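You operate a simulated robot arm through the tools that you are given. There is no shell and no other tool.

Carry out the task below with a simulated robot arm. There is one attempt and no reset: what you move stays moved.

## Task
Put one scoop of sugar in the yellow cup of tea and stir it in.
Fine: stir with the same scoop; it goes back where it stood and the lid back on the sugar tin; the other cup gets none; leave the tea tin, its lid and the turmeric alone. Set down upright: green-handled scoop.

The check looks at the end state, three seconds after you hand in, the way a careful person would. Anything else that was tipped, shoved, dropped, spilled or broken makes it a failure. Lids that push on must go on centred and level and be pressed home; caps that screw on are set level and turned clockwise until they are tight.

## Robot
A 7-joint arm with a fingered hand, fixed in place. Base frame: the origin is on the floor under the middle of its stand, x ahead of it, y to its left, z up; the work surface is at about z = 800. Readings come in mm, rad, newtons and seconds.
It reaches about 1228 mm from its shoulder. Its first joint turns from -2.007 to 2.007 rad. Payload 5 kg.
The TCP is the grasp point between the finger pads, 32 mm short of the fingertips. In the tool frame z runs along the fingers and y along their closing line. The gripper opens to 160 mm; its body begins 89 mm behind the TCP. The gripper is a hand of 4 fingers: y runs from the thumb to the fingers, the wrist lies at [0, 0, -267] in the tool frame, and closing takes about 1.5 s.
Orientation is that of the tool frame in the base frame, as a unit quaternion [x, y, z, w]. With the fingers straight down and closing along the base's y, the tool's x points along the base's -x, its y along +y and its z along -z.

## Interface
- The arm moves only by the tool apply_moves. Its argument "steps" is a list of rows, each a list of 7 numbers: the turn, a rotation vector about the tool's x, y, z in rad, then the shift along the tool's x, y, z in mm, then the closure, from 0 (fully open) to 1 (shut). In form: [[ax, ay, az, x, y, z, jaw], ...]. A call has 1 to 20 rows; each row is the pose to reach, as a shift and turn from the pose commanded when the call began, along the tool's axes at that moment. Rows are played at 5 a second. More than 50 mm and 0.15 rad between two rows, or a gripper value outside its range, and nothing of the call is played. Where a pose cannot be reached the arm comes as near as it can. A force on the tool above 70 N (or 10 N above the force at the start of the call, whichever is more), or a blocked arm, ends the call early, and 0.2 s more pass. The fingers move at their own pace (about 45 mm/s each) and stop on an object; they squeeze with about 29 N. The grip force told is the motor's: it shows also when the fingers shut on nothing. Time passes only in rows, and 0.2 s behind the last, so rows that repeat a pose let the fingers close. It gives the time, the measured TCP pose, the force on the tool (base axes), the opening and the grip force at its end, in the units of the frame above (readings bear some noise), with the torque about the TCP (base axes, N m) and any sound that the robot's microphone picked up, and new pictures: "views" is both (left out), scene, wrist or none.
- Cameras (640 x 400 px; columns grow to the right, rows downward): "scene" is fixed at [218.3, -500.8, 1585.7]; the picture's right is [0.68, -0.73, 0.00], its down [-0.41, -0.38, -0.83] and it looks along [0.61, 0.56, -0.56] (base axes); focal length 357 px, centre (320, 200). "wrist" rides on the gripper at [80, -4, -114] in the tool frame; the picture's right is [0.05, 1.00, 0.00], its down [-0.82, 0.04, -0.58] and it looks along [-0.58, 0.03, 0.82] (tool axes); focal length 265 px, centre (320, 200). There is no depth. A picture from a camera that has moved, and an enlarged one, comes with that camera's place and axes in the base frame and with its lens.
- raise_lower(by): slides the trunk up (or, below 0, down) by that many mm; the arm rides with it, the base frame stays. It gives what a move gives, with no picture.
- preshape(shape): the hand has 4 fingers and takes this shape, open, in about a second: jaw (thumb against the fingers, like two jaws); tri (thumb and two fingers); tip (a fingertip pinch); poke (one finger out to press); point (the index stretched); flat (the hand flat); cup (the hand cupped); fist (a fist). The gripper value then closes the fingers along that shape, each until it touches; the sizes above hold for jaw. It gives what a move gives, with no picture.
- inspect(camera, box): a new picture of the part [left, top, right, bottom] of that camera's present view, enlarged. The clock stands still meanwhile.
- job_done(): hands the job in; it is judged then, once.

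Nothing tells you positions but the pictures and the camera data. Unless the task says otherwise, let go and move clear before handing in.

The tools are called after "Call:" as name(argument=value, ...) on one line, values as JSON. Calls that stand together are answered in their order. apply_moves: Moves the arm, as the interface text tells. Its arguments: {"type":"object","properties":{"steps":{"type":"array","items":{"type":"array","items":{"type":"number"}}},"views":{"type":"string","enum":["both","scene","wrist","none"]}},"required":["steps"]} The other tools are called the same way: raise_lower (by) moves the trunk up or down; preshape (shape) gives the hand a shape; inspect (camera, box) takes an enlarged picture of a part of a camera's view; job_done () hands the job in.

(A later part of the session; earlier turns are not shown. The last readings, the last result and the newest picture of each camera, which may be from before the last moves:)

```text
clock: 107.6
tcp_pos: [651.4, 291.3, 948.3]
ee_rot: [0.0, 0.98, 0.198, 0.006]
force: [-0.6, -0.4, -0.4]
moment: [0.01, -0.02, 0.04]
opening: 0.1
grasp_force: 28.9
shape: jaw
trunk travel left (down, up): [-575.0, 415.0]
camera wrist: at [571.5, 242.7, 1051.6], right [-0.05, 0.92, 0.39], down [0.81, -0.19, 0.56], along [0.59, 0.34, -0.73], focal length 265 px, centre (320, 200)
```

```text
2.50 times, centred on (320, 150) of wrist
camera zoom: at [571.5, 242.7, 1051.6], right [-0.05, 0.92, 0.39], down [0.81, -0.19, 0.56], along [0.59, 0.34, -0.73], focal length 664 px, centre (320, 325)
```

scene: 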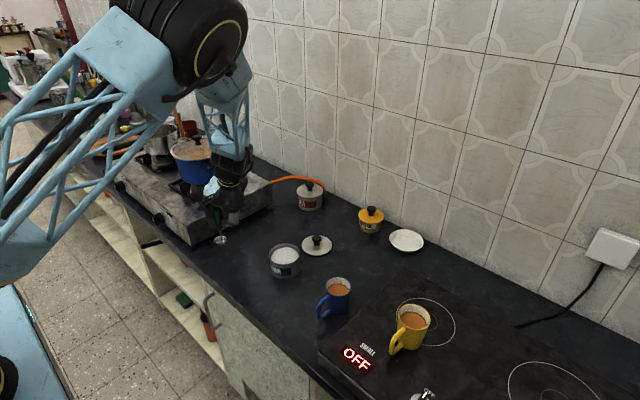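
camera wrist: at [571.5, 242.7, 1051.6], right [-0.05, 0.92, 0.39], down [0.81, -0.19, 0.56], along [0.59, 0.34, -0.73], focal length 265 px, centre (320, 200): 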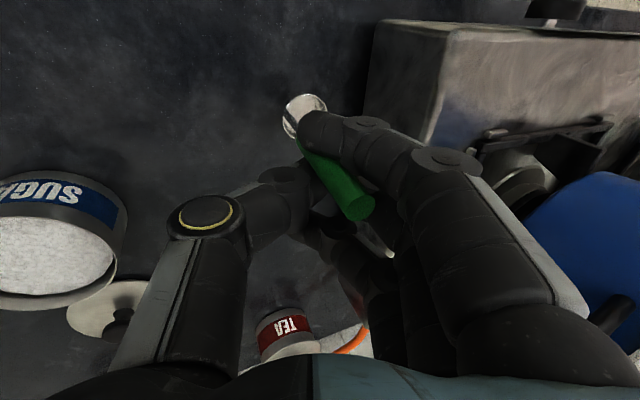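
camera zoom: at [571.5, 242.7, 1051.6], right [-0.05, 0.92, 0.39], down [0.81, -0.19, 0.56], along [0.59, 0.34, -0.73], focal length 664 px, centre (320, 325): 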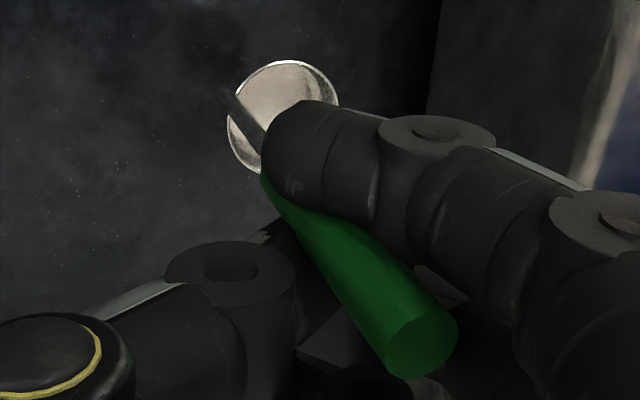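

Reconstructed pose: the handle leans only about 2° now, and the bowl is on the +y side of the rod. I'll correct the lean, biasing it slightly toward the bowl side so it settles on its base, and move it so the scoop's middle is over the original spot.

Call:
apply_moves(steps=[[0.013, -0.006, -0.0025, -4.5, 0, 0, 1], [0.026, -0.012, -0.005, -9, 0.5, 0.5, 1], [0.0394, -0.0175, -0.0074, -13.6, 1.7, 0.7, 1], [0.0394, -0.0175, -0.0074, -13.6, -3.2, 12.2, 1], [0.0394, -0.0175, -0.0074, -13.6, -7.1, 21.4, 1], [0.0394, -0.0175, -0.0074, -13.6, -7.1, 21.4, 1]], views="wrist")

Call:
inspect(camera="scene", box=[200, 200, 320, 275])

Call:
inspect(camera="scene", box=[205, 205, 261, 260])

Call:
inspect(camera="wrist", box=[220, 70, 420, 230])

```text
clock: 109.0
tcp_pos: [665.7, 294.0, 926.3]
ee_rot: [-0.002, 0.984, 0.179, 0.015]
force: [-0.6, -0.3, -0.6]
moment: [0.01, 0.0, -0.01]
opening: 0.1
grasp_force: 28.8
shape: jaw
trunk travel left (down, up): [-575.0, 415.0]
camera wrist: at [583.5, 248.9, 1029.7], right [-0.06, 0.93, 0.35], down [0.8, -0.17, 0.58], along [0.6, 0.32, -0.73], focal length 265 px, centre (320, 200)
```

wrist: 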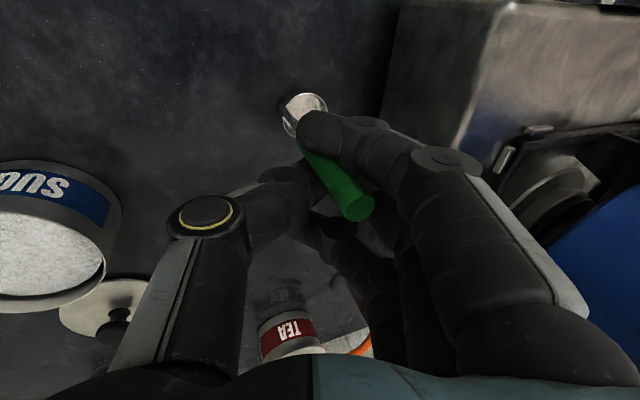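

```text
5.33 times, centred on (260, 238) of scene
camera zoom: at [218.3, -500.8, 1585.7], right [0.68, -0.73, 0.0], down [-0.41, -0.38, -0.83], along [0.61, 0.56, -0.56], focal length 1903 px, centre (640, 0)
```

zoom: 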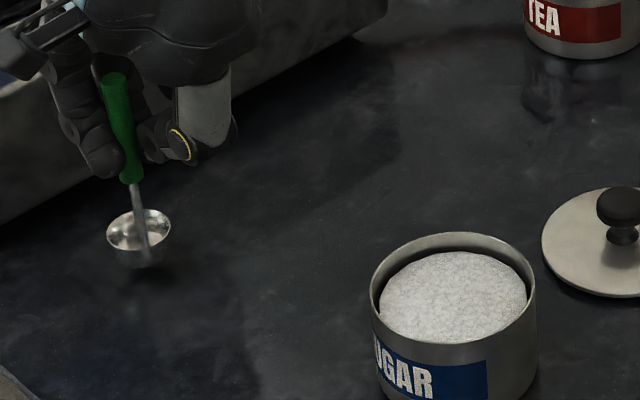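

```text
7.27 times, centred on (233, 232) of scene
camera zoom: at [218.3, -500.8, 1585.7], right [0.68, -0.73, 0.0], down [-0.41, -0.38, -0.83], along [0.61, 0.56, -0.56], focal length 2594 px, centre (953, -36)
```

zoom: 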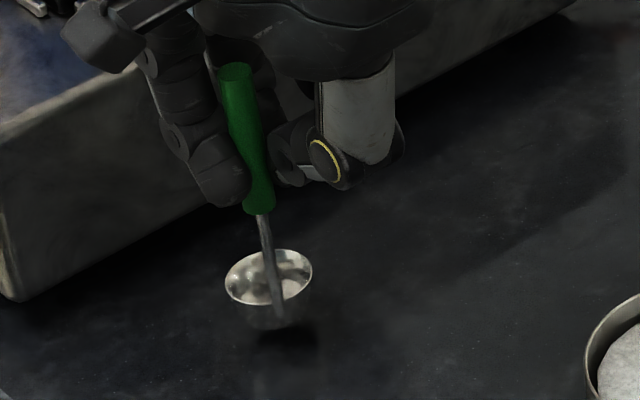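

```text
2.50 times, centred on (320, 150) of wrist
camera zoom: at [583.5, 248.9, 1029.7], right [-0.06, 0.93, 0.35], down [0.8, -0.17, 0.58], along [0.6, 0.32, -0.73], focal length 664 px, centre (320, 325)
```

zoom: 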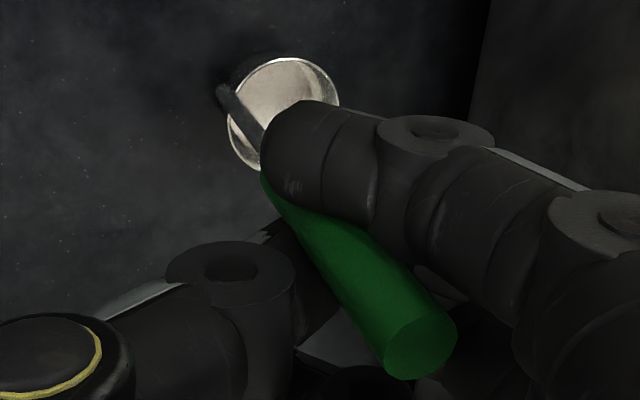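

The scoop is now vertical with a slight bias to the bowl side. Lowering the remaining ~12 mm in small steps.

Call:
apply_moves(steps=[[0, 0, 0, 0, -1.4, 3.7, 1], [0, 0, 0, 0, -2.8, 7.5, 1], [0, 0, 0, 0, -2.8, 7.5, 1]], views="none")

Call:
apply_moves(steps=[[0, 0, 0, 0, -0.35, 0.94, 1], [0, 0, 0, 0, -0.7, 1.87, 1]], views="none")

Call:
apply_moves(steps=[[0, 0, 0, 0, -0.35, 0.94, 1], [0, 0, 0, 0, -0.35, 0.94, 1]], views="none")

Call:
inspect(camera="scene", box=[212, 228, 244, 258])

```text
clock: 109.8
tcp_pos: [667.8, 293.6, 918.7]
ee_rot: [-0.002, 0.984, 0.18, 0.016]
force: [-0.2, -0.3, 0.1]
moment: [0.0, -0.01, 0.0]
opening: 0.0
grasp_force: 29.0
shape: jaw
trunk travel left (down, up): [-575.0, 415.0]
```

```text
clock: 110.4
tcp_pos: [667.0, 293.3, 916.7]
ee_rot: [-0.003, 0.983, 0.18, 0.016]
force: [0.3, 0.1, -0.9]
moment: [-0.02, 0.02, 0.01]
opening: 0.0
grasp_force: 29.2
shape: jaw
trunk travel left (down, up): [-575.0, 415.0]
```

```text
clock: 111.0
tcp_pos: [666.7, 293.6, 914.6]
ee_rot: [-0.001, 0.984, 0.179, 0.015]
force: [0.3, 0.0, -1.2]
moment: [-0.02, 0.01, 0.0]
opening: 0.0
grasp_force: 29.1
shape: jaw
trunk travel left (down, up): [-575.0, 415.0]
```

```text
13.33 times, centred on (228, 243) of scene
camera zoom: at [218.3, -500.8, 1585.7], right [0.68, -0.73, 0.0], down [-0.41, -0.38, -0.83], along [0.61, 0.56, -0.56], focal length 4757 px, centre (1547, -373)
```

zoom: 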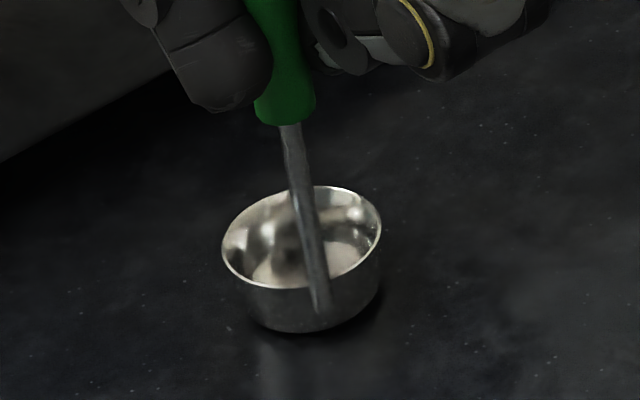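

Call:
apply_moves(steps=[[0, 0, 0, 0, -0.35, 0.94, 1], [0, 0, 0, 0, -0.35, 0.94, 1]], views="none")

Call:
apply_moves(steps=[[0, 0, 0, 0, -0.35, 0.94, 1], [0, 0, 0, 0, -0.35, 0.94, 1]], views="none")

Call:
apply_moves(steps=[[0, 0, 0, 0, -0.35, 0.94, 1], [0, 0, 0, 0, -0.35, 0.94, 1]], views="none")

Call:
inspect(camera="scene", box=[212, 228, 244, 258])

```text
clock: 111.6
tcp_pos: [666.7, 292.5, 914.0]
ee_rot: [-0.002, 0.984, 0.18, 0.016]
force: [0.3, 0.2, 0.2]
moment: [0.0, 0.02, 0.02]
opening: 0.0
grasp_force: 28.7
shape: jaw
trunk travel left (down, up): [-575.0, 415.0]
```

```text
clock: 112.2
tcp_pos: [667.6, 291.8, 912.6]
ee_rot: [-0.002, 0.984, 0.18, 0.016]
force: [-1.0, -1.3, 3.5]
moment: [0.03, 0.04, -0.01]
opening: 0.0
grasp_force: 28.7
shape: jaw
trunk travel left (down, up): [-575.0, 415.0]
```

```text
clock: 112.8
tcp_pos: [666.2, 292.3, 912.4]
ee_rot: [-0.002, 0.984, 0.18, 0.016]
force: [-0.3, -1.0, 10.0]
moment: [0.0, 0.12, 0.02]
opening: 0.0
grasp_force: 29.2
shape: jaw
trunk travel left (down, up): [-575.0, 415.0]
```

```text
13.33 times, centred on (228, 243) of scene
camera zoom: at [218.3, -500.8, 1585.7], right [0.68, -0.73, 0.0], down [-0.41, -0.38, -0.83], along [0.61, 0.56, -0.56], focal length 4757 px, centre (1547, -373)
```

zoom: 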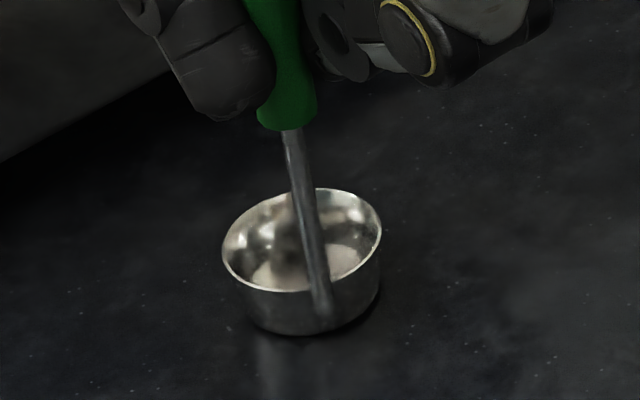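

Contact is on the rod-side edge, so the bowl side must come down a bit. I'll lift 2 mm, rotate about 2° in that direction and test contact again.

Call:
apply_moves(steps=[[0, 0, 0, 0, 0.9, -2.4, 1], [0.015, 0.0084, 0.003, 0, 0.9, -2.4, 1], [0.03, 0.0168, 0.0063, 0, 0.9, -2.4, 1], [0.03, 0.0168, 0.0063, 0, 0.9, -2.4, 1]], views="none")

Call:
apply_moves(steps=[[0, 0, 0, 0, -0.33, 0.94, 1], [0, 0, 0, 0, -0.33, 0.94, 1]], views="none")

Call:
apply_moves(steps=[[0, 0, 0, 0, -0.33, 0.94, 1], [0, 0, 0, 0, -0.33, 0.94, 1]], views="none")

Call:
apply_moves(steps=[[0, 0, 0, 0, -0.33, 0.94, 1], [0, 0, 0, 0, -0.33, 0.94, 1]], views="none")

Call:
inspect(camera="scene", box=[212, 228, 244, 258])

```text
clock: 113.8
tcp_pos: [666.9, 292.5, 915.0]
ee_rot: [0.0, 0.986, 0.164, 0.006]
force: [-0.2, 0.8, -0.3]
moment: [0.02, 0.02, 0.02]
opening: 0.0
grasp_force: 29.1
shape: jaw
trunk travel left (down, up): [-575.0, 415.0]
```

```text
clock: 114.4
tcp_pos: [668.0, 293.8, 915.0]
ee_rot: [0.0, 0.986, 0.166, 0.006]
force: [-0.6, -1.4, 2.1]
moment: [0.0, 0.03, 0.02]
opening: 0.0
grasp_force: 29.2
shape: jaw
trunk travel left (down, up): [-575.0, 415.0]
```

```text
clock: 115.0
tcp_pos: [666.1, 292.7, 912.7]
ee_rot: [0.0, 0.986, 0.165, 0.007]
force: [-0.9, -2.0, 7.6]
moment: [0.01, 0.14, 0.01]
opening: 0.1
grasp_force: 28.7
shape: jaw
trunk travel left (down, up): [-575.0, 415.0]
```

```text
clock: 115.6
tcp_pos: [667.5, 291.4, 913.9]
ee_rot: [-0.001, 0.986, 0.165, 0.006]
force: [-1.9, -4.6, 14.0]
moment: [-0.04, 0.2, 0.04]
opening: 0.0
grasp_force: 28.9
shape: jaw
trunk travel left (down, up): [-575.0, 415.0]
```

```text
13.33 times, centred on (228, 243) of scene
camera zoom: at [218.3, -500.8, 1585.7], right [0.68, -0.73, 0.0], down [-0.41, -0.38, -0.83], along [0.61, 0.56, -0.56], focal length 4757 px, centre (1547, -373)
```

zoom: 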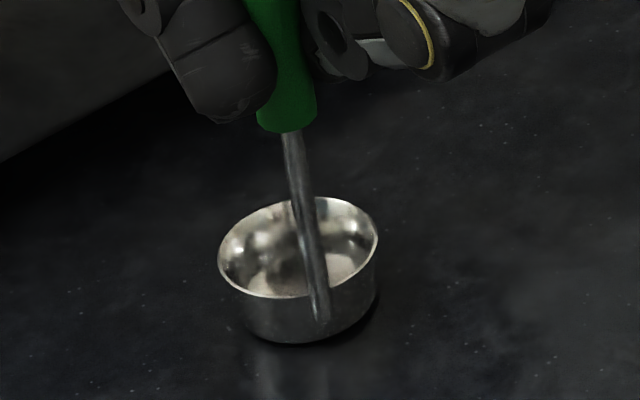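

The centre of pressure is now inside the base, so the bowl is sitting flat. I'll ease off slightly and open the fingers in small increments.

Call:
apply_moves(steps=[[0, 0, 0, 0, 0.25, -0.7, 1], [0, 0, 0, 0, 0.25, -0.7, 0.97], [0, 0, 0, 0, 0.25, -0.7, 0.95], [0, 0, 0, 0, 0.25, -0.7, 0.94]], views="none")

Call:
inspect(camera="scene", box=[200, 200, 320, 275])

Call:
inspect(camera="wrist", box=[220, 70, 420, 230])

```text
clock: 116.6
tcp_pos: [667.3, 292.7, 912.8]
ee_rot: [0.0, 0.986, 0.165, 0.006]
force: [0.2, 0.1, -0.3]
moment: [-0.01, 0.02, 0.0]
opening: 9.1
grasp_force: 0.2
shape: jaw
trunk travel left (down, up): [-575.0, 415.0]
```

```text
5.33 times, centred on (260, 238) of scene
camera zoom: at [218.3, -500.8, 1585.7], right [0.68, -0.73, 0.0], down [-0.41, -0.38, -0.83], along [0.61, 0.56, -0.56], focal length 1903 px, centre (640, 0)
```

zoom: 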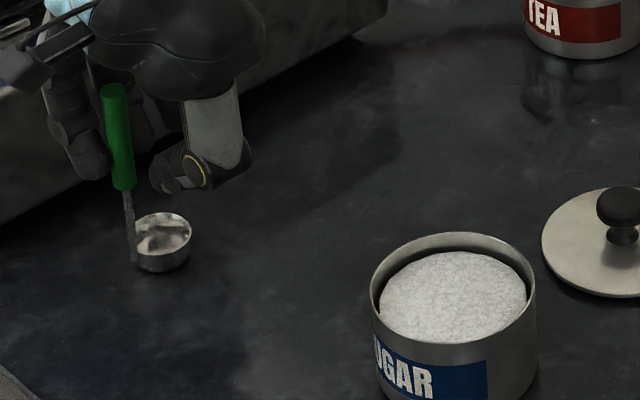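

```text
2.50 times, centred on (320, 150) of wrist
camera zoom: at [585.9, 251.7, 1018.2], right [-0.05, 0.94, 0.32], down [0.81, -0.15, 0.57], along [0.59, 0.29, -0.75], focal length 664 px, centre (320, 325)
```

zoom: 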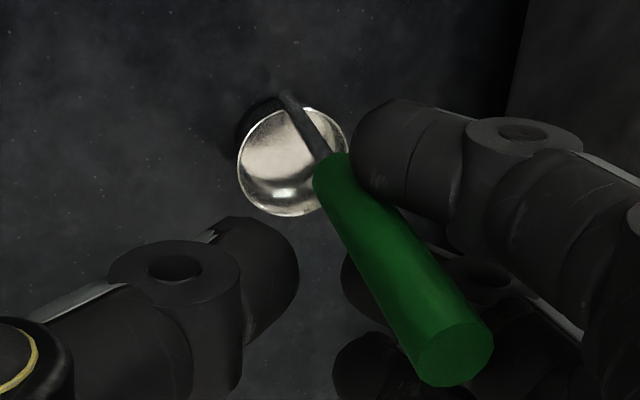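

The fingers have let go; the scoop swung back to its original facing but appears slightly leaned. I'll hold still for a moment to see whether it is stable.

Call:
apply_moves(steps=[[0, 0, 0, 0, 0, 0, 0.94], [0, 0, 0, 0, 0, 0, 0.94]], views="none")

Call:
inspect(camera="scene", box=[205, 205, 261, 260])

Call:
inspect(camera="wrist", box=[220, 70, 420, 230])

```text
clock: 117.2
tcp_pos: [667.0, 292.8, 911.8]
ee_rot: [-0.001, 0.986, 0.165, 0.007]
force: [0.0, 0.6, -0.1]
moment: [0.01, 0.04, -0.01]
opening: 9.2
grasp_force: 0.0
shape: jaw
trunk travel left (down, up): [-575.0, 415.0]
```

```text
7.27 times, centred on (233, 232) of scene
camera zoom: at [218.3, -500.8, 1585.7], right [0.68, -0.73, 0.0], down [-0.41, -0.38, -0.83], along [0.61, 0.56, -0.56], focal length 2594 px, centre (953, -36)
```

zoom: 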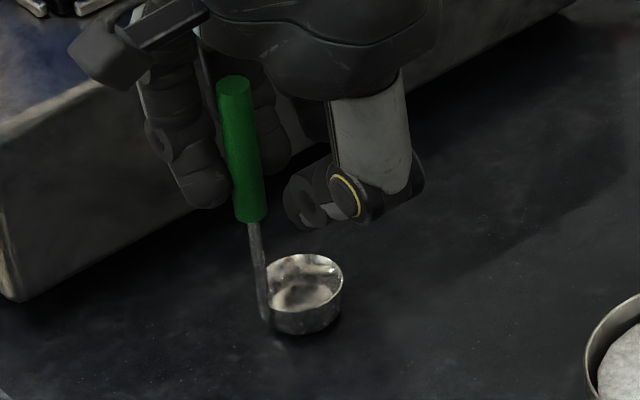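

```text
2.50 times, centred on (320, 150) of wrist
camera zoom: at [586.0, 251.6, 1018.5], right [-0.05, 0.94, 0.32], down [0.81, -0.15, 0.57], along [0.59, 0.29, -0.75], focal length 664 px, centre (320, 325)
```

zoom: 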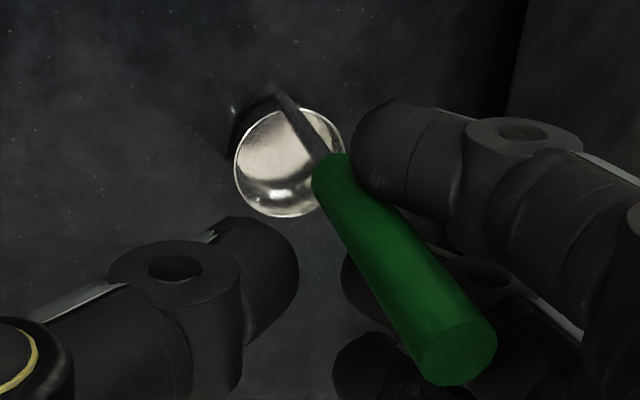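

It is static, leaning about 2.4° while still touching a finger. I'll look closely at which finger touches the handle.

Call:
inspect(camera="wrist", box=[290, 100, 400, 230])

Call:
inspect(camera="scene", box=[208, 205, 248, 235])

Call:
inspect(camera="scene", box=[215, 230, 247, 260])

```text
3.08 times, centred on (345, 165) of wrist
camera zoom: at [586.0, 251.6, 1018.5], right [-0.05, 0.94, 0.32], down [0.81, -0.15, 0.57], along [0.59, 0.29, -0.75], focal length 817 px, centre (243, 308)
```

zoom: 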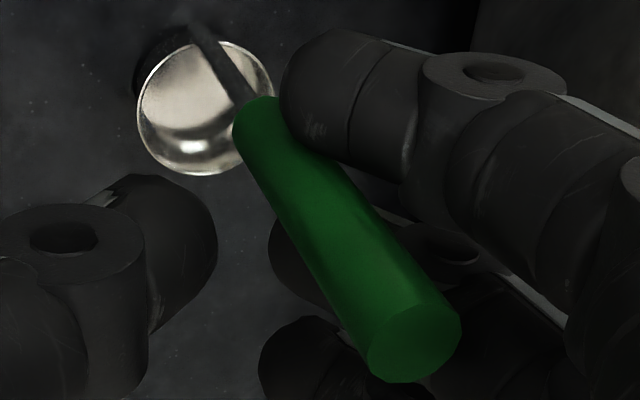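

```text
13.33 times, centred on (228, 220) of scene
camera zoom: at [218.3, -500.8, 1585.7], right [0.68, -0.73, 0.0], down [-0.41, -0.38, -0.83], along [0.61, 0.56, -0.56], focal length 4757 px, centre (1547, -67)
```

zoom: 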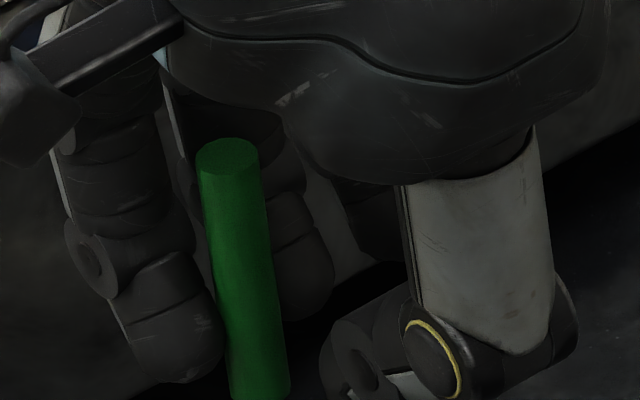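

```text
13.33 times, centred on (231, 245) of scene
camera zoom: at [218.3, -500.8, 1585.7], right [0.68, -0.73, 0.0], down [-0.41, -0.38, -0.83], along [0.61, 0.56, -0.56], focal length 4757 px, centre (1507, -400)
```

zoom: 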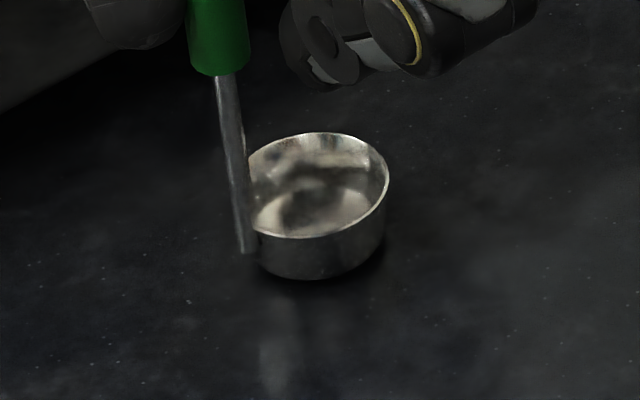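

The near finger is what props the handle. I'll open very slowly (0.005 per row) so it settles onto its base without rocking.

Call:
apply_moves(steps=[[0, 0, 0, 0, 0, 0, 0.935], [0, 0, 0, 0, 0, 0, 0.93], [0, 0, 0, 0, 0, 0, 0.925], [0, 0, 0, 0, 0, 0, 0.92], [0, 0, 0, 0, 0, 0, 0.915], [0, 0, 0, 0, 0, 0, 0.91], [0, 0, 0, 0, 0, 0, 0.905], [0, 0, 0, 0, 0, 0, 0.9]], views="none")

Call:
inspect(camera="scene", box=[205, 205, 261, 260])

Call:
inspect(camera="wrist", box=[220, 70, 420, 230])

```text
clock: 119.0
tcp_pos: [667.6, 292.7, 912.4]
ee_rot: [0.0, 0.986, 0.165, 0.007]
force: [-0.4, -0.1, -0.3]
moment: [0.0, 0.01, -0.03]
opening: 15.3
grasp_force: 0.0
shape: jaw
trunk travel left (down, up): [-575.0, 415.0]
```

```text
7.27 times, centred on (233, 232) of scene
camera zoom: at [218.3, -500.8, 1585.7], right [0.68, -0.73, 0.0], down [-0.41, -0.38, -0.83], along [0.61, 0.56, -0.56], focal length 2594 px, centre (953, -36)
```

zoom: 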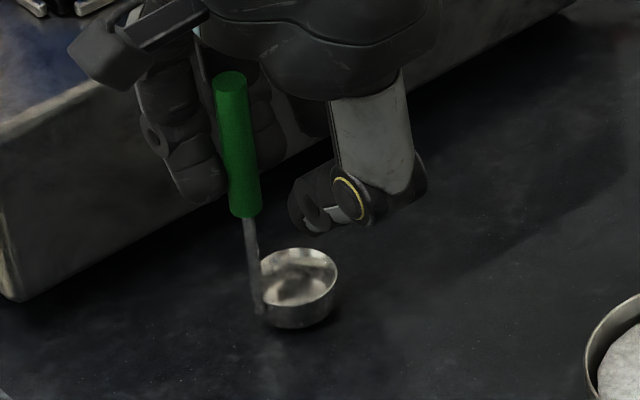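

```text
2.50 times, centred on (320, 150) of wrist
camera zoom: at [586.0, 251.6, 1018.5], right [-0.05, 0.94, 0.32], down [0.81, -0.15, 0.57], along [0.59, 0.29, -0.75], focal length 664 px, centre (320, 325)
```

zoom: 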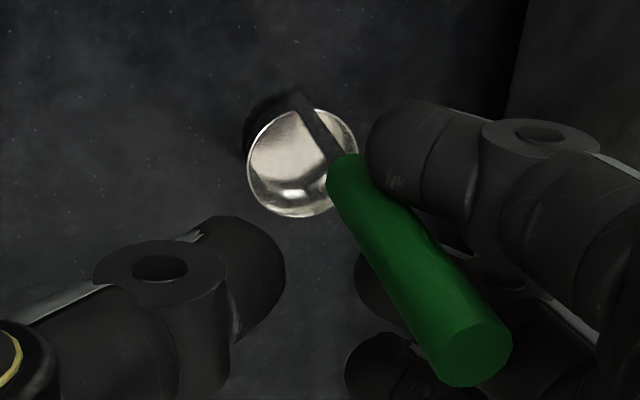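

The whole scoop moved along with the fingers, so the handle seems lodged between two fingers rather than standing free. I'll open a little more, slowly, and see whether it comes loose.

Call:
apply_moves(steps=[[0, 0, 0, 0, 0, 0, 0.895], [0, 0, 0, 0, 0, 0, 0.89], [0, 0, 0, 0, 0, 0, 0.885], [0, 0, 0, 0, 0, 0, 0.88], [0, 0, 0, 0, 0, 0, 0.875], [0, 0, 0, 0, 0, 0, 0.87]], views="none")

Call:
inspect(camera="scene", box=[205, 205, 261, 260])

Call:
inspect(camera="wrist", box=[220, 70, 420, 230])

```text
clock: 120.4
tcp_pos: [667.2, 293.9, 912.3]
ee_rot: [0.0, 0.986, 0.165, 0.007]
force: [-0.6, 0.2, -0.5]
moment: [-0.02, -0.01, 0.0]
opening: 20.1
grasp_force: 0.1
shape: jaw
trunk travel left (down, up): [-575.0, 415.0]
```

```text
7.27 times, centred on (233, 232) of scene
camera zoom: at [218.3, -500.8, 1585.7], right [0.68, -0.73, 0.0], down [-0.41, -0.38, -0.83], along [0.61, 0.56, -0.56], focal length 2594 px, centre (953, -36)
```

zoom: 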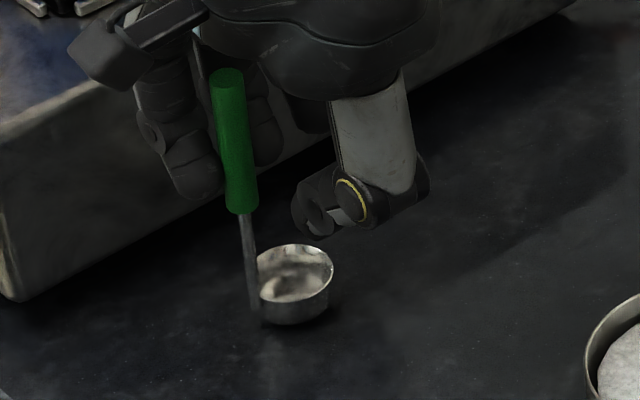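

```text
2.50 times, centred on (320, 150) of wrist
camera zoom: at [585.9, 251.6, 1018.5], right [-0.05, 0.94, 0.32], down [0.81, -0.15, 0.57], along [0.59, 0.29, -0.75], focal length 664 px, centre (320, 325)
```

zoom: 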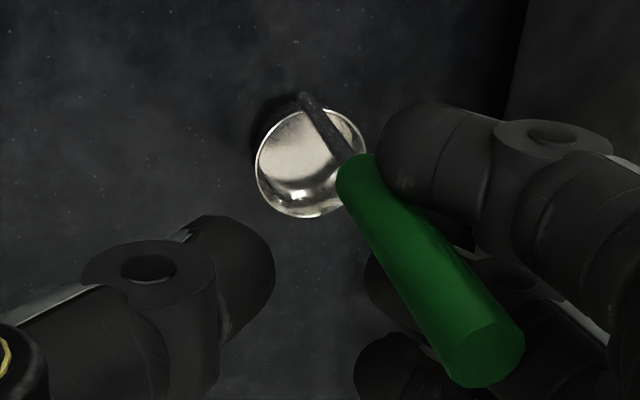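

The scoop is still lodged between two fingers and hovering just off the counter. I'll press it gently down onto its base so it flattens, then continue opening with the base held by friction.

Call:
apply_moves(steps=[[0, 0, 0, 0, -0.33, 0.94, 0.87], [0, 0, 0, 0, -0.33, 0.94, 0.87]], views="none")

Call:
apply_moves(steps=[[0, 0, 0, 0, -0.33, 0.94, 0.87], [0, 0, 0, 0, -0.33, 0.94, 0.87]], views="none")

Call:
apply_moves(steps=[[0, 0, 0, 0, -0.33, 0.94, 0.87], [0, 0, 0, 0, -0.33, 0.94, 0.87]], views="none")

Call:
inspect(camera="scene", box=[205, 205, 261, 260])

Call:
inspect(camera="wrist", box=[220, 70, 420, 230])

```text
clock: 121.0
tcp_pos: [666.3, 291.6, 911.3]
ee_rot: [-0.001, 0.986, 0.165, 0.007]
force: [-0.5, 0.7, 0.3]
moment: [-0.02, 0.0, 0.01]
opening: 20.1
grasp_force: 0.1
shape: jaw
trunk travel left (down, up): [-575.0, 415.0]
```

```text
clock: 121.6
tcp_pos: [667.0, 292.7, 910.4]
ee_rot: [0.0, 0.986, 0.166, 0.007]
force: [-0.5, -0.1, -1.0]
moment: [-0.02, 0.01, -0.02]
opening: 20.3
grasp_force: 0.0
shape: jaw
trunk travel left (down, up): [-575.0, 415.0]
```

```text
clock: 122.2
tcp_pos: [667.3, 292.9, 909.7]
ee_rot: [0.0, 0.986, 0.165, 0.007]
force: [0.6, -0.1, -0.4]
moment: [-0.01, -0.02, -0.01]
opening: 20.3
grasp_force: 0.0
shape: jaw
trunk travel left (down, up): [-575.0, 415.0]
```

```text
7.27 times, centred on (233, 232) of scene
camera zoom: at [218.3, -500.8, 1585.7], right [0.68, -0.73, 0.0], down [-0.41, -0.38, -0.83], along [0.61, 0.56, -0.56], focal length 2594 px, centre (953, -36)
```

zoom: 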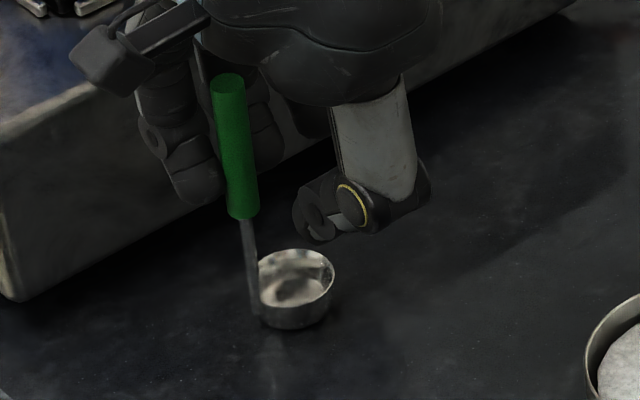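

```text
2.50 times, centred on (320, 150) of wrist
camera zoom: at [586.0, 251.6, 1015.7], right [-0.05, 0.94, 0.32], down [0.81, -0.15, 0.57], along [0.59, 0.29, -0.75], focal length 664 px, centre (320, 325)
```

zoom: 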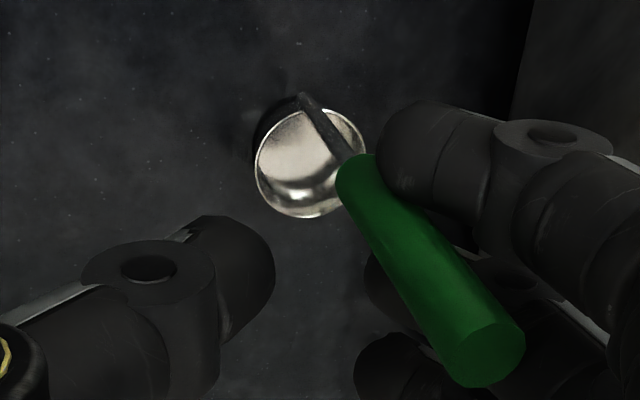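

Call:
apply_moves(steps=[[0, 0, 0, 0, -0.33, 0.94, 0.87], [0, 0, 0, 0, -0.33, 0.94, 0.87]], views="none")

Call:
apply_moves(steps=[[0, 0, 0, 0, -0.33, 0.94, 0.87], [0, 0, 0, 0, -0.33, 0.94, 0.87]], views="none")

Call:
inspect(camera="scene", box=[205, 205, 261, 260])

Call:
apply_moves(steps=[[0, 0, 0, 0, -0.33, 0.94, 0.87], [0, 0, 0, 0, -0.33, 0.94, 0.87]], views="none")

Call:
apply_moves(steps=[[0, 0, 0, 0, -0.33, 0.94, 0.87], [0, 0, 0, 0, -0.33, 0.94, 0.87]], views="none")

Call:
inspect(camera="scene", box=[205, 205, 261, 260])

Call:
inspect(camera="wrist", box=[220, 70, 420, 230])

```text
clock: 122.8
tcp_pos: [667.3, 292.2, 908.6]
ee_rot: [-0.001, 0.986, 0.165, 0.007]
force: [0.0, 0.7, 0.8]
moment: [0.04, 0.02, 0.04]
opening: 20.6
grasp_force: 0.0
shape: jaw
trunk travel left (down, up): [-575.0, 415.0]
```

```text
clock: 123.4
tcp_pos: [666.6, 293.8, 906.9]
ee_rot: [-0.001, 0.986, 0.164, 0.007]
force: [0.3, 0.4, 1.6]
moment: [0.02, 0.05, 0.02]
opening: 20.5
grasp_force: 0.2
shape: jaw
trunk travel left (down, up): [-575.0, 415.0]
```

```text
7.27 times, centred on (233, 232) of scene
camera zoom: at [218.3, -500.8, 1585.7], right [0.68, -0.73, 0.0], down [-0.41, -0.38, -0.83], along [0.61, 0.56, -0.56], focal length 2594 px, centre (953, -36)
```

zoom: 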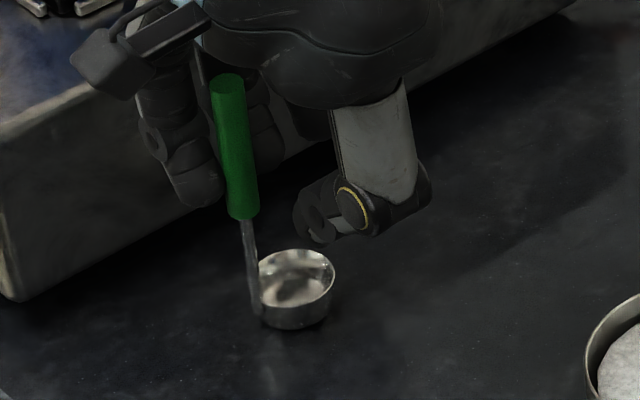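

```text
clock: 124.0
tcp_pos: [666.3, 292.4, 907.5]
ee_rot: [0.0, 0.986, 0.165, 0.007]
force: [0.6, 0.1, 1.6]
moment: [0.01, 0.03, -0.02]
opening: 20.4
grasp_force: 0.1
shape: jaw
trunk travel left (down, up): [-575.0, 415.0]
```

```text
clock: 124.6
tcp_pos: [666.3, 292.2, 905.3]
ee_rot: [-0.001, 0.986, 0.166, 0.007]
force: [0.1, 0.2, 1.1]
moment: [-0.01, 0.0, 0.0]
opening: 20.5
grasp_force: 0.0
shape: jaw
trunk travel left (down, up): [-575.0, 415.0]
```

```text
7.27 times, centred on (233, 232) of scene
camera zoom: at [218.3, -500.8, 1585.7], right [0.68, -0.73, 0.0], down [-0.41, -0.38, -0.83], along [0.61, 0.56, -0.56], focal length 2594 px, centre (953, -36)
```

zoom: 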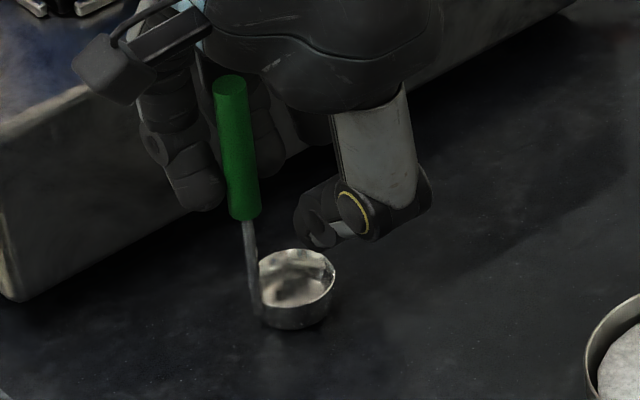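

```text
2.50 times, centred on (320, 150) of wrist
camera zoom: at [586.1, 251.8, 1011.8], right [-0.05, 0.94, 0.32], down [0.81, -0.15, 0.57], along [0.59, 0.29, -0.75], focal length 664 px, centre (320, 325)
```

zoom: 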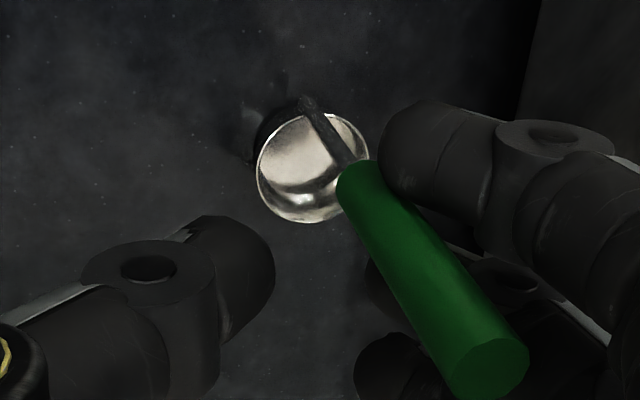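

The base is now on the counter and the handle slides in the fingers with only about 2 N, so the jam is weak. The bowl is within a few mm of its original place. I'll use the fingers to nudge the handle upright, pivoting about the base.

Call:
apply_moves(steps=[[0.008, -0.0066, -0.0022, 0.75, 0.8, 0.14, 0.87], [0.0155, -0.0132, -0.0045, 1.5, 1.65, 0.27, 0.87], [0.023, -0.02, -0.0067, 2.25, 2.5, 0.4, 0.87], [0.031, -0.0265, -0.009, 3, 3.3, 0.55, 0.87], [0.031, -0.0265, -0.009, 3, 3.3, 0.55, 0.87]], views="none")

Call:
inspect(camera="scene", box=[200, 200, 320, 275])

Call:
inspect(camera="wrist", box=[220, 70, 420, 230])

Call:
inspect(camera="scene", box=[205, 205, 261, 260])

```text
clock: 125.8
tcp_pos: [664.8, 295.9, 906.6]
ee_rot: [-0.002, 0.989, 0.149, 0.02]
force: [-0.1, 0.1, 0.4]
moment: [0.01, -0.01, 0.02]
opening: 20.4
grasp_force: 0.1
shape: jaw
trunk travel left (down, up): [-575.0, 415.0]
```

```text
5.33 times, centred on (260, 238) of scene
camera zoom: at [218.3, -500.8, 1585.7], right [0.68, -0.73, 0.0], down [-0.41, -0.38, -0.83], along [0.61, 0.56, -0.56], focal length 1903 px, centre (640, 0)
```

zoom: 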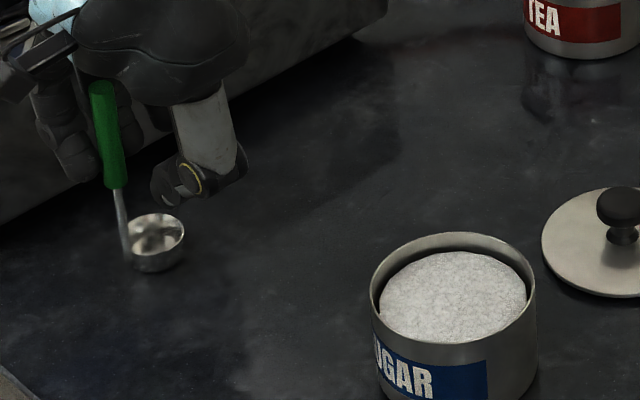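

```text
2.50 times, centred on (320, 150) of wrist
camera zoom: at [580.1, 258.5, 1011.8], right [-0.06, 0.95, 0.29], down [0.79, -0.13, 0.6], along [0.61, 0.27, -0.75], focal length 664 px, centre (320, 325)
```

zoom: 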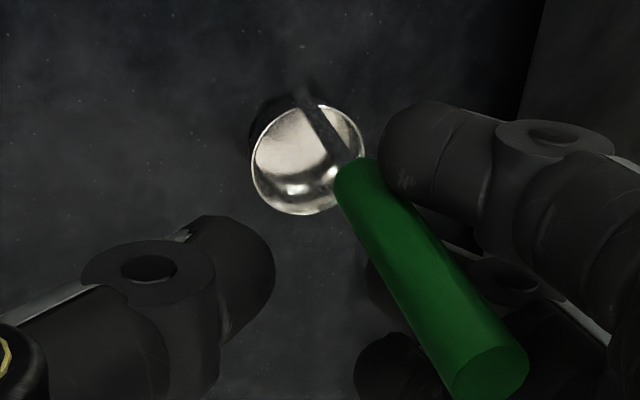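

```text
7.27 times, centred on (233, 232) of scene
camera zoom: at [218.3, -500.8, 1585.7], right [0.68, -0.73, 0.0], down [-0.41, -0.38, -0.83], along [0.61, 0.56, -0.56], focal length 2594 px, centre (953, -36)
```

zoom: 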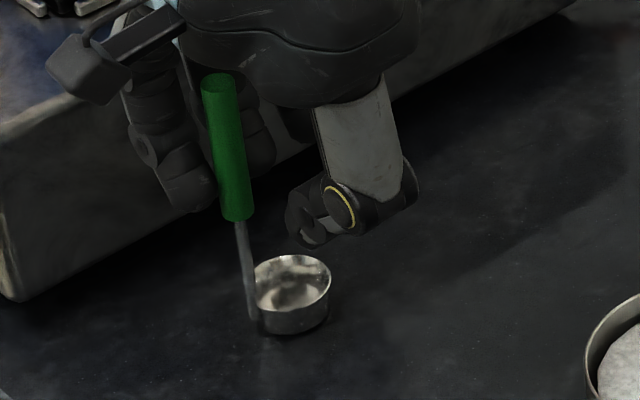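

Call:
inspect(camera="scene", box=[208, 205, 248, 235])

Call:
inspect(camera="scene", box=[212, 230, 244, 260])

```text
13.33 times, centred on (228, 220) of scene
camera zoom: at [218.3, -500.8, 1585.7], right [0.68, -0.73, 0.0], down [-0.41, -0.38, -0.83], along [0.61, 0.56, -0.56], focal length 4757 px, centre (1547, -67)
```

zoom: 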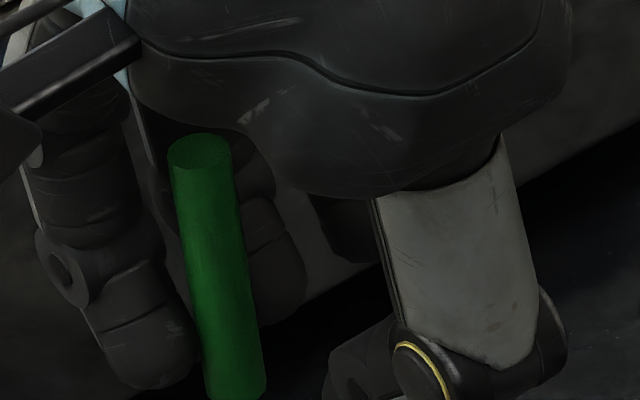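

```text
13.33 times, centred on (228, 245) of scene
camera zoom: at [218.3, -500.8, 1585.7], right [0.68, -0.73, 0.0], down [-0.41, -0.38, -0.83], along [0.61, 0.56, -0.56], focal length 4757 px, centre (1547, -400)
```

zoom: 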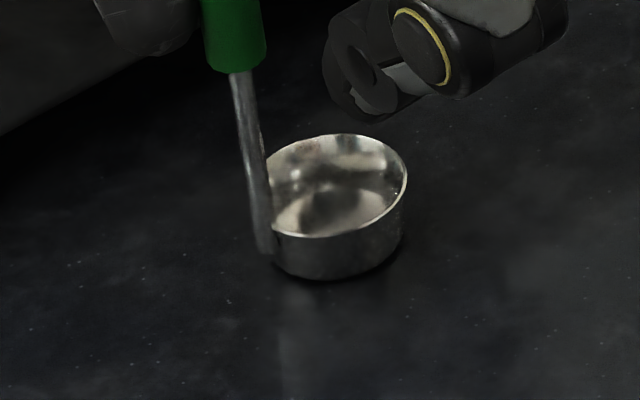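

Call:
apply_moves(steps=[[0, 0, 0, 0, -0.3, 0.95, 0.87], [0.008, -0.0066, -0.0022, 0.75, 0.5, 1.1, 0.87], [0.0155, -0.0132, -0.0045, 1.5, 1.3, 1.2, 0.87], [0.023, -0.02, -0.0067, 2.25, 2.2, 1.35, 0.87], [0.031, -0.0265, -0.009, 3, 3, 1.5, 0.87], [0.031, -0.0265, -0.009, 3, 3, 1.5, 0.87]], views="none")

Call:
inspect(camera="scene", box=[208, 205, 248, 235])

Call:
inspect(camera="scene", box=[212, 230, 244, 260])

Call:
inspect(camera="wrist", box=[220, 70, 420, 230])

```text
clock: 127.2
tcp_pos: [660.9, 299.1, 905.2]
ee_rot: [-0.004, 0.99, 0.134, 0.034]
force: [-0.2, 0.9, -0.1]
moment: [0.04, -0.01, 0.02]
opening: 20.4
grasp_force: 0.1
shape: jaw
trunk travel left (down, up): [-575.0, 415.0]
```

```text
13.33 times, centred on (228, 220) of scene
camera zoom: at [218.3, -500.8, 1585.7], right [0.68, -0.73, 0.0], down [-0.41, -0.38, -0.83], along [0.61, 0.56, -0.56], focal length 4757 px, centre (1547, -67)
```

zoom: 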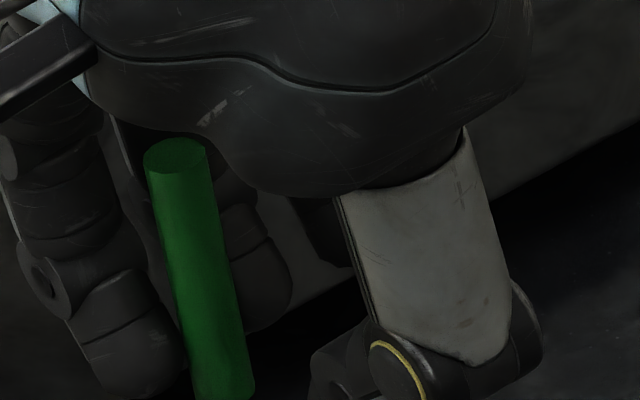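

```text
13.33 times, centred on (228, 245) of scene
camera zoom: at [218.3, -500.8, 1585.7], right [0.68, -0.73, 0.0], down [-0.41, -0.38, -0.83], along [0.61, 0.56, -0.56], focal length 4757 px, centre (1547, -400)
```

zoom: 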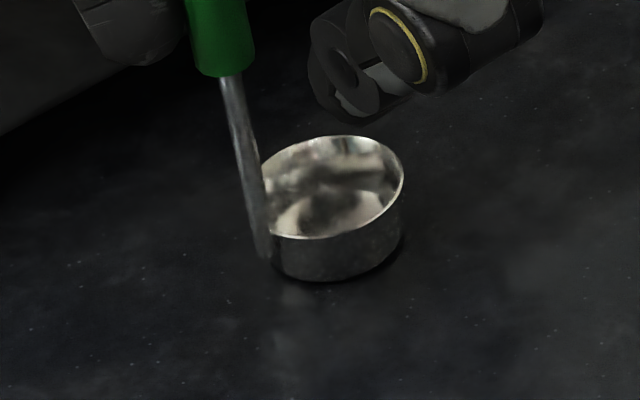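

```text
2.50 times, centred on (320, 150) of wrist
camera zoom: at [574.1, 264.9, 1009.5], right [-0.07, 0.96, 0.26], down [0.77, -0.11, 0.62], along [0.63, 0.25, -0.74], focal length 664 px, centre (320, 325)
```

zoom: 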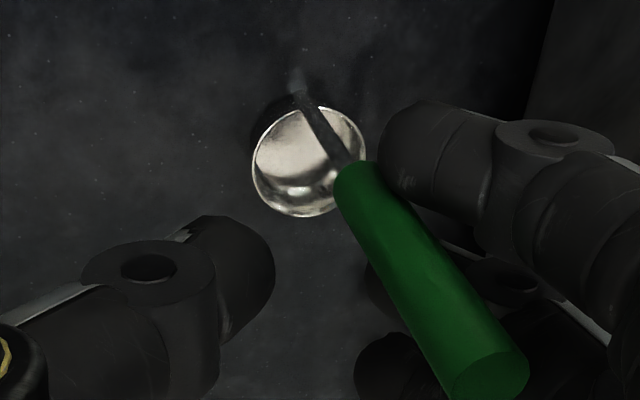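

The handle is now vertical in the picture (slope matches the original). I'll press down 1 mm for base friction and continue opening in small steps.

Call:
apply_moves(steps=[[0, 0, 0, 0, -0.3, 0.95, 0.87], [0, 0, 0, 0, -0.45, 1.4, 0.87], [0, 0, 0, 0, -0.45, 1.4, 0.87]], views="none")

Call:
inspect(camera="scene", box=[205, 205, 261, 260])

Call:
apply_moves(steps=[[0, 0, 0, 0, 0, 0, 0.865], [0, 0, 0, 0, 0, 0, 0.86], [0, 0, 0, 0, 0, 0, 0.855], [0, 0, 0, 0, 0, 0, 0.85]], views="none")

Call:
inspect(camera="scene", box=[205, 205, 261, 260])

Call:
inspect(camera="wrist", box=[220, 70, 420, 230])

```text
clock: 128.0
tcp_pos: [661.2, 299.3, 903.1]
ee_rot: [-0.004, 0.99, 0.133, 0.035]
force: [-0.2, 0.0, 1.4]
moment: [0.01, -0.01, -0.03]
opening: 20.2
grasp_force: 0.0
shape: jaw
trunk travel left (down, up): [-575.0, 415.0]
```

```text
7.27 times, centred on (233, 232) of scene
camera zoom: at [218.3, -500.8, 1585.7], right [0.68, -0.73, 0.0], down [-0.41, -0.38, -0.83], along [0.61, 0.56, -0.56], focal length 2594 px, centre (953, -36)
```

zoom: 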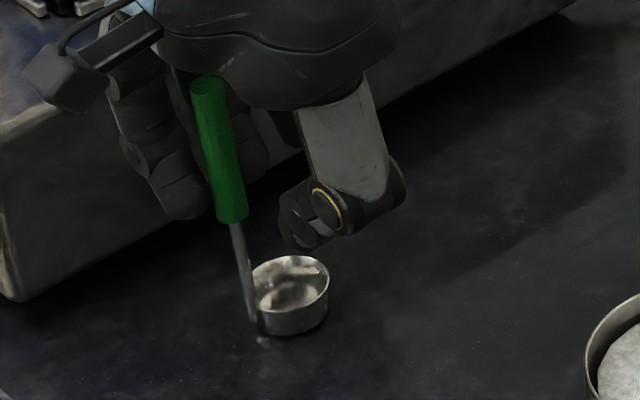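

```text
clock: 129.0
tcp_pos: [661.3, 298.9, 904.4]
ee_rot: [-0.005, 0.99, 0.134, 0.034]
force: [-0.9, -0.4, 0.0]
moment: [-0.02, -0.01, 0.04]
opening: 23.3
grasp_force: 0.0
shape: jaw
trunk travel left (down, up): [-575.0, 415.0]
```

```text
7.27 times, centred on (233, 232) of scene
camera zoom: at [218.3, -500.8, 1585.7], right [0.68, -0.73, 0.0], down [-0.41, -0.38, -0.83], along [0.61, 0.56, -0.56], focal length 2594 px, centre (953, -36)
```

zoom: 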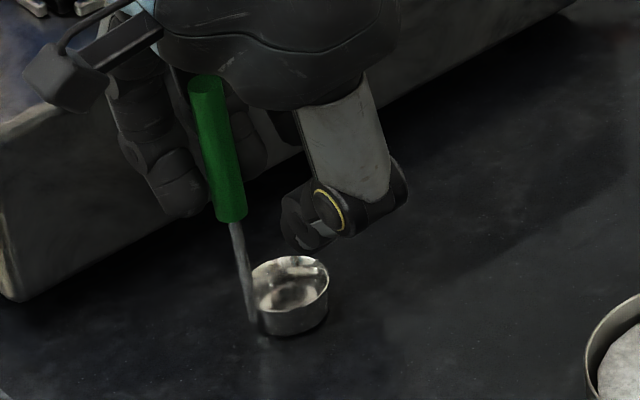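

```text
2.50 times, centred on (320, 150) of wrist
camera zoom: at [574.4, 264.8, 1008.0], right [-0.07, 0.96, 0.26], down [0.77, -0.11, 0.62], along [0.63, 0.25, -0.74], focal length 664 px, centre (320, 325)
```

zoom: 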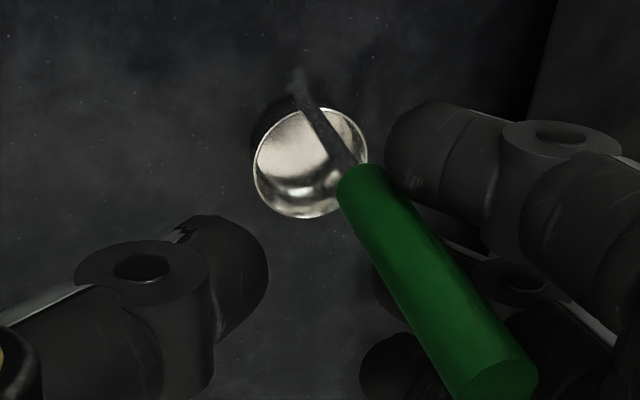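

The base stayed in place this time and the handle barely moved. Continuing to open slowly.

Call:
apply_moves(steps=[[0, 0, 0, 0, 0, 0, 0.845], [0, 0, 0, 0, 0, 0, 0.84], [0, 0, 0, 0, 0, 0, 0.835], [0, 0, 0, 0, 0, 0, 0.83]], views="none")

Call:
inspect(camera="scene", box=[205, 205, 261, 260])

Call:
inspect(camera="wrist", box=[220, 70, 420, 230])

```text
clock: 130.0
tcp_pos: [660.7, 299.7, 905.0]
ee_rot: [-0.005, 0.99, 0.134, 0.035]
force: [-0.8, 0.3, 0.2]
moment: [0.0, 0.02, 0.0]
opening: 26.6
grasp_force: 0.1
shape: jaw
trunk travel left (down, up): [-575.0, 415.0]
```

```text
7.27 times, centred on (233, 232) of scene
camera zoom: at [218.3, -500.8, 1585.7], right [0.68, -0.73, 0.0], down [-0.41, -0.38, -0.83], along [0.61, 0.56, -0.56], focal length 2594 px, centre (953, -36)
```

zoom: 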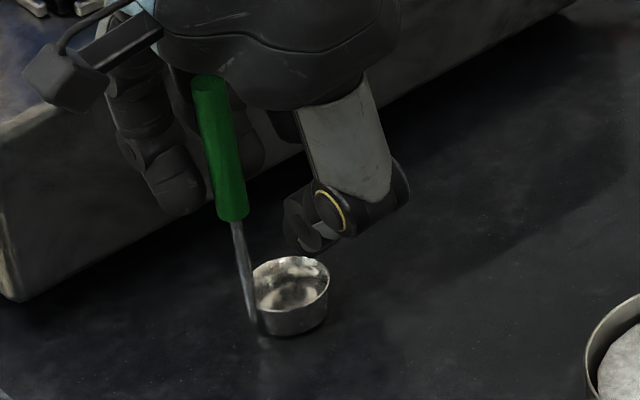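

```text
2.50 times, centred on (320, 150) of wrist
camera zoom: at [574.4, 264.8, 1008.1], right [-0.07, 0.96, 0.26], down [0.77, -0.11, 0.62], along [0.63, 0.25, -0.74], focal length 664 px, centre (320, 325)
```

zoom: 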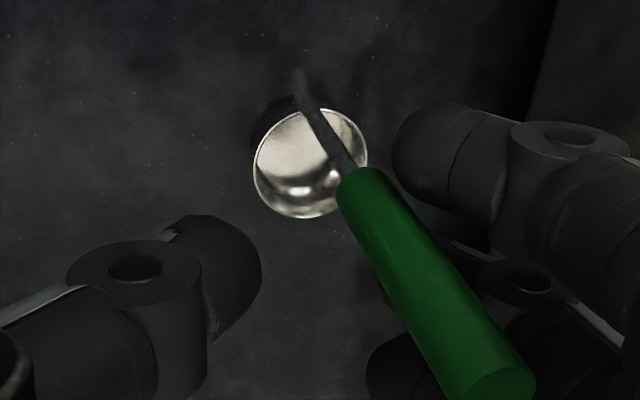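

The finger has separated and the scoop is standing by itself. I'll keep opening gently to clear it.

Call:
apply_moves(steps=[[0, 0, 0, 0, 0, 0, 0.82], [0, 0, 0, 0, 0, 0, 0.81], [0, 0, 0, 0, 0, 0, 0.8], [0, 0, 0, 0, 0, 0, 0.79], [0, 0, 0, 0, 0, 0, 0.78], [0, 0, 0, 0, 0, 0, 0.77], [0, 0, 0, 0, 0, 0, 0.76]], views="none")

Call:
inspect(camera="scene", box=[205, 205, 261, 260])

Call:
inspect(camera="wrist", box=[220, 70, 420, 230])

```text
clock: 131.6
tcp_pos: [661.7, 299.3, 904.2]
ee_rot: [-0.004, 0.99, 0.134, 0.034]
force: [-0.5, 0.6, 0.7]
moment: [0.04, -0.01, 0.03]
opening: 37.9
grasp_force: 0.1
shape: jaw
trunk travel left (down, up): [-575.0, 415.0]
```

```text
7.27 times, centred on (233, 232) of scene
camera zoom: at [218.3, -500.8, 1585.7], right [0.68, -0.73, 0.0], down [-0.41, -0.38, -0.83], along [0.61, 0.56, -0.56], focal length 2594 px, centre (953, -36)
```

zoom: 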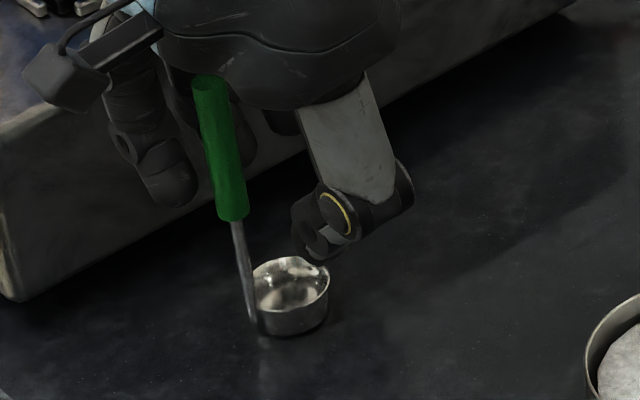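

```text
2.50 times, centred on (320, 150) of wrist
camera zoom: at [574.4, 264.8, 1008.0], right [-0.07, 0.96, 0.26], down [0.77, -0.11, 0.62], along [0.63, 0.25, -0.74], focal length 664 px, centre (320, 325)
```

zoom: 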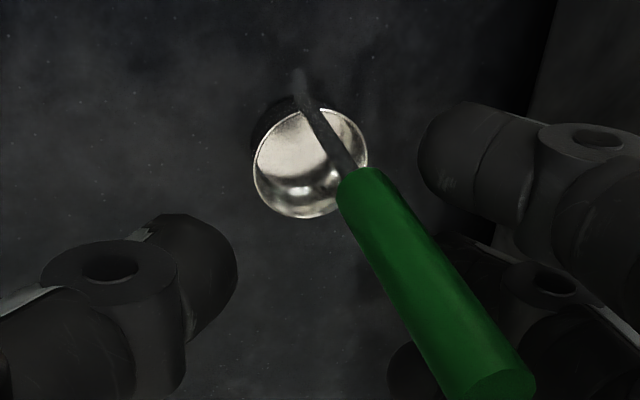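

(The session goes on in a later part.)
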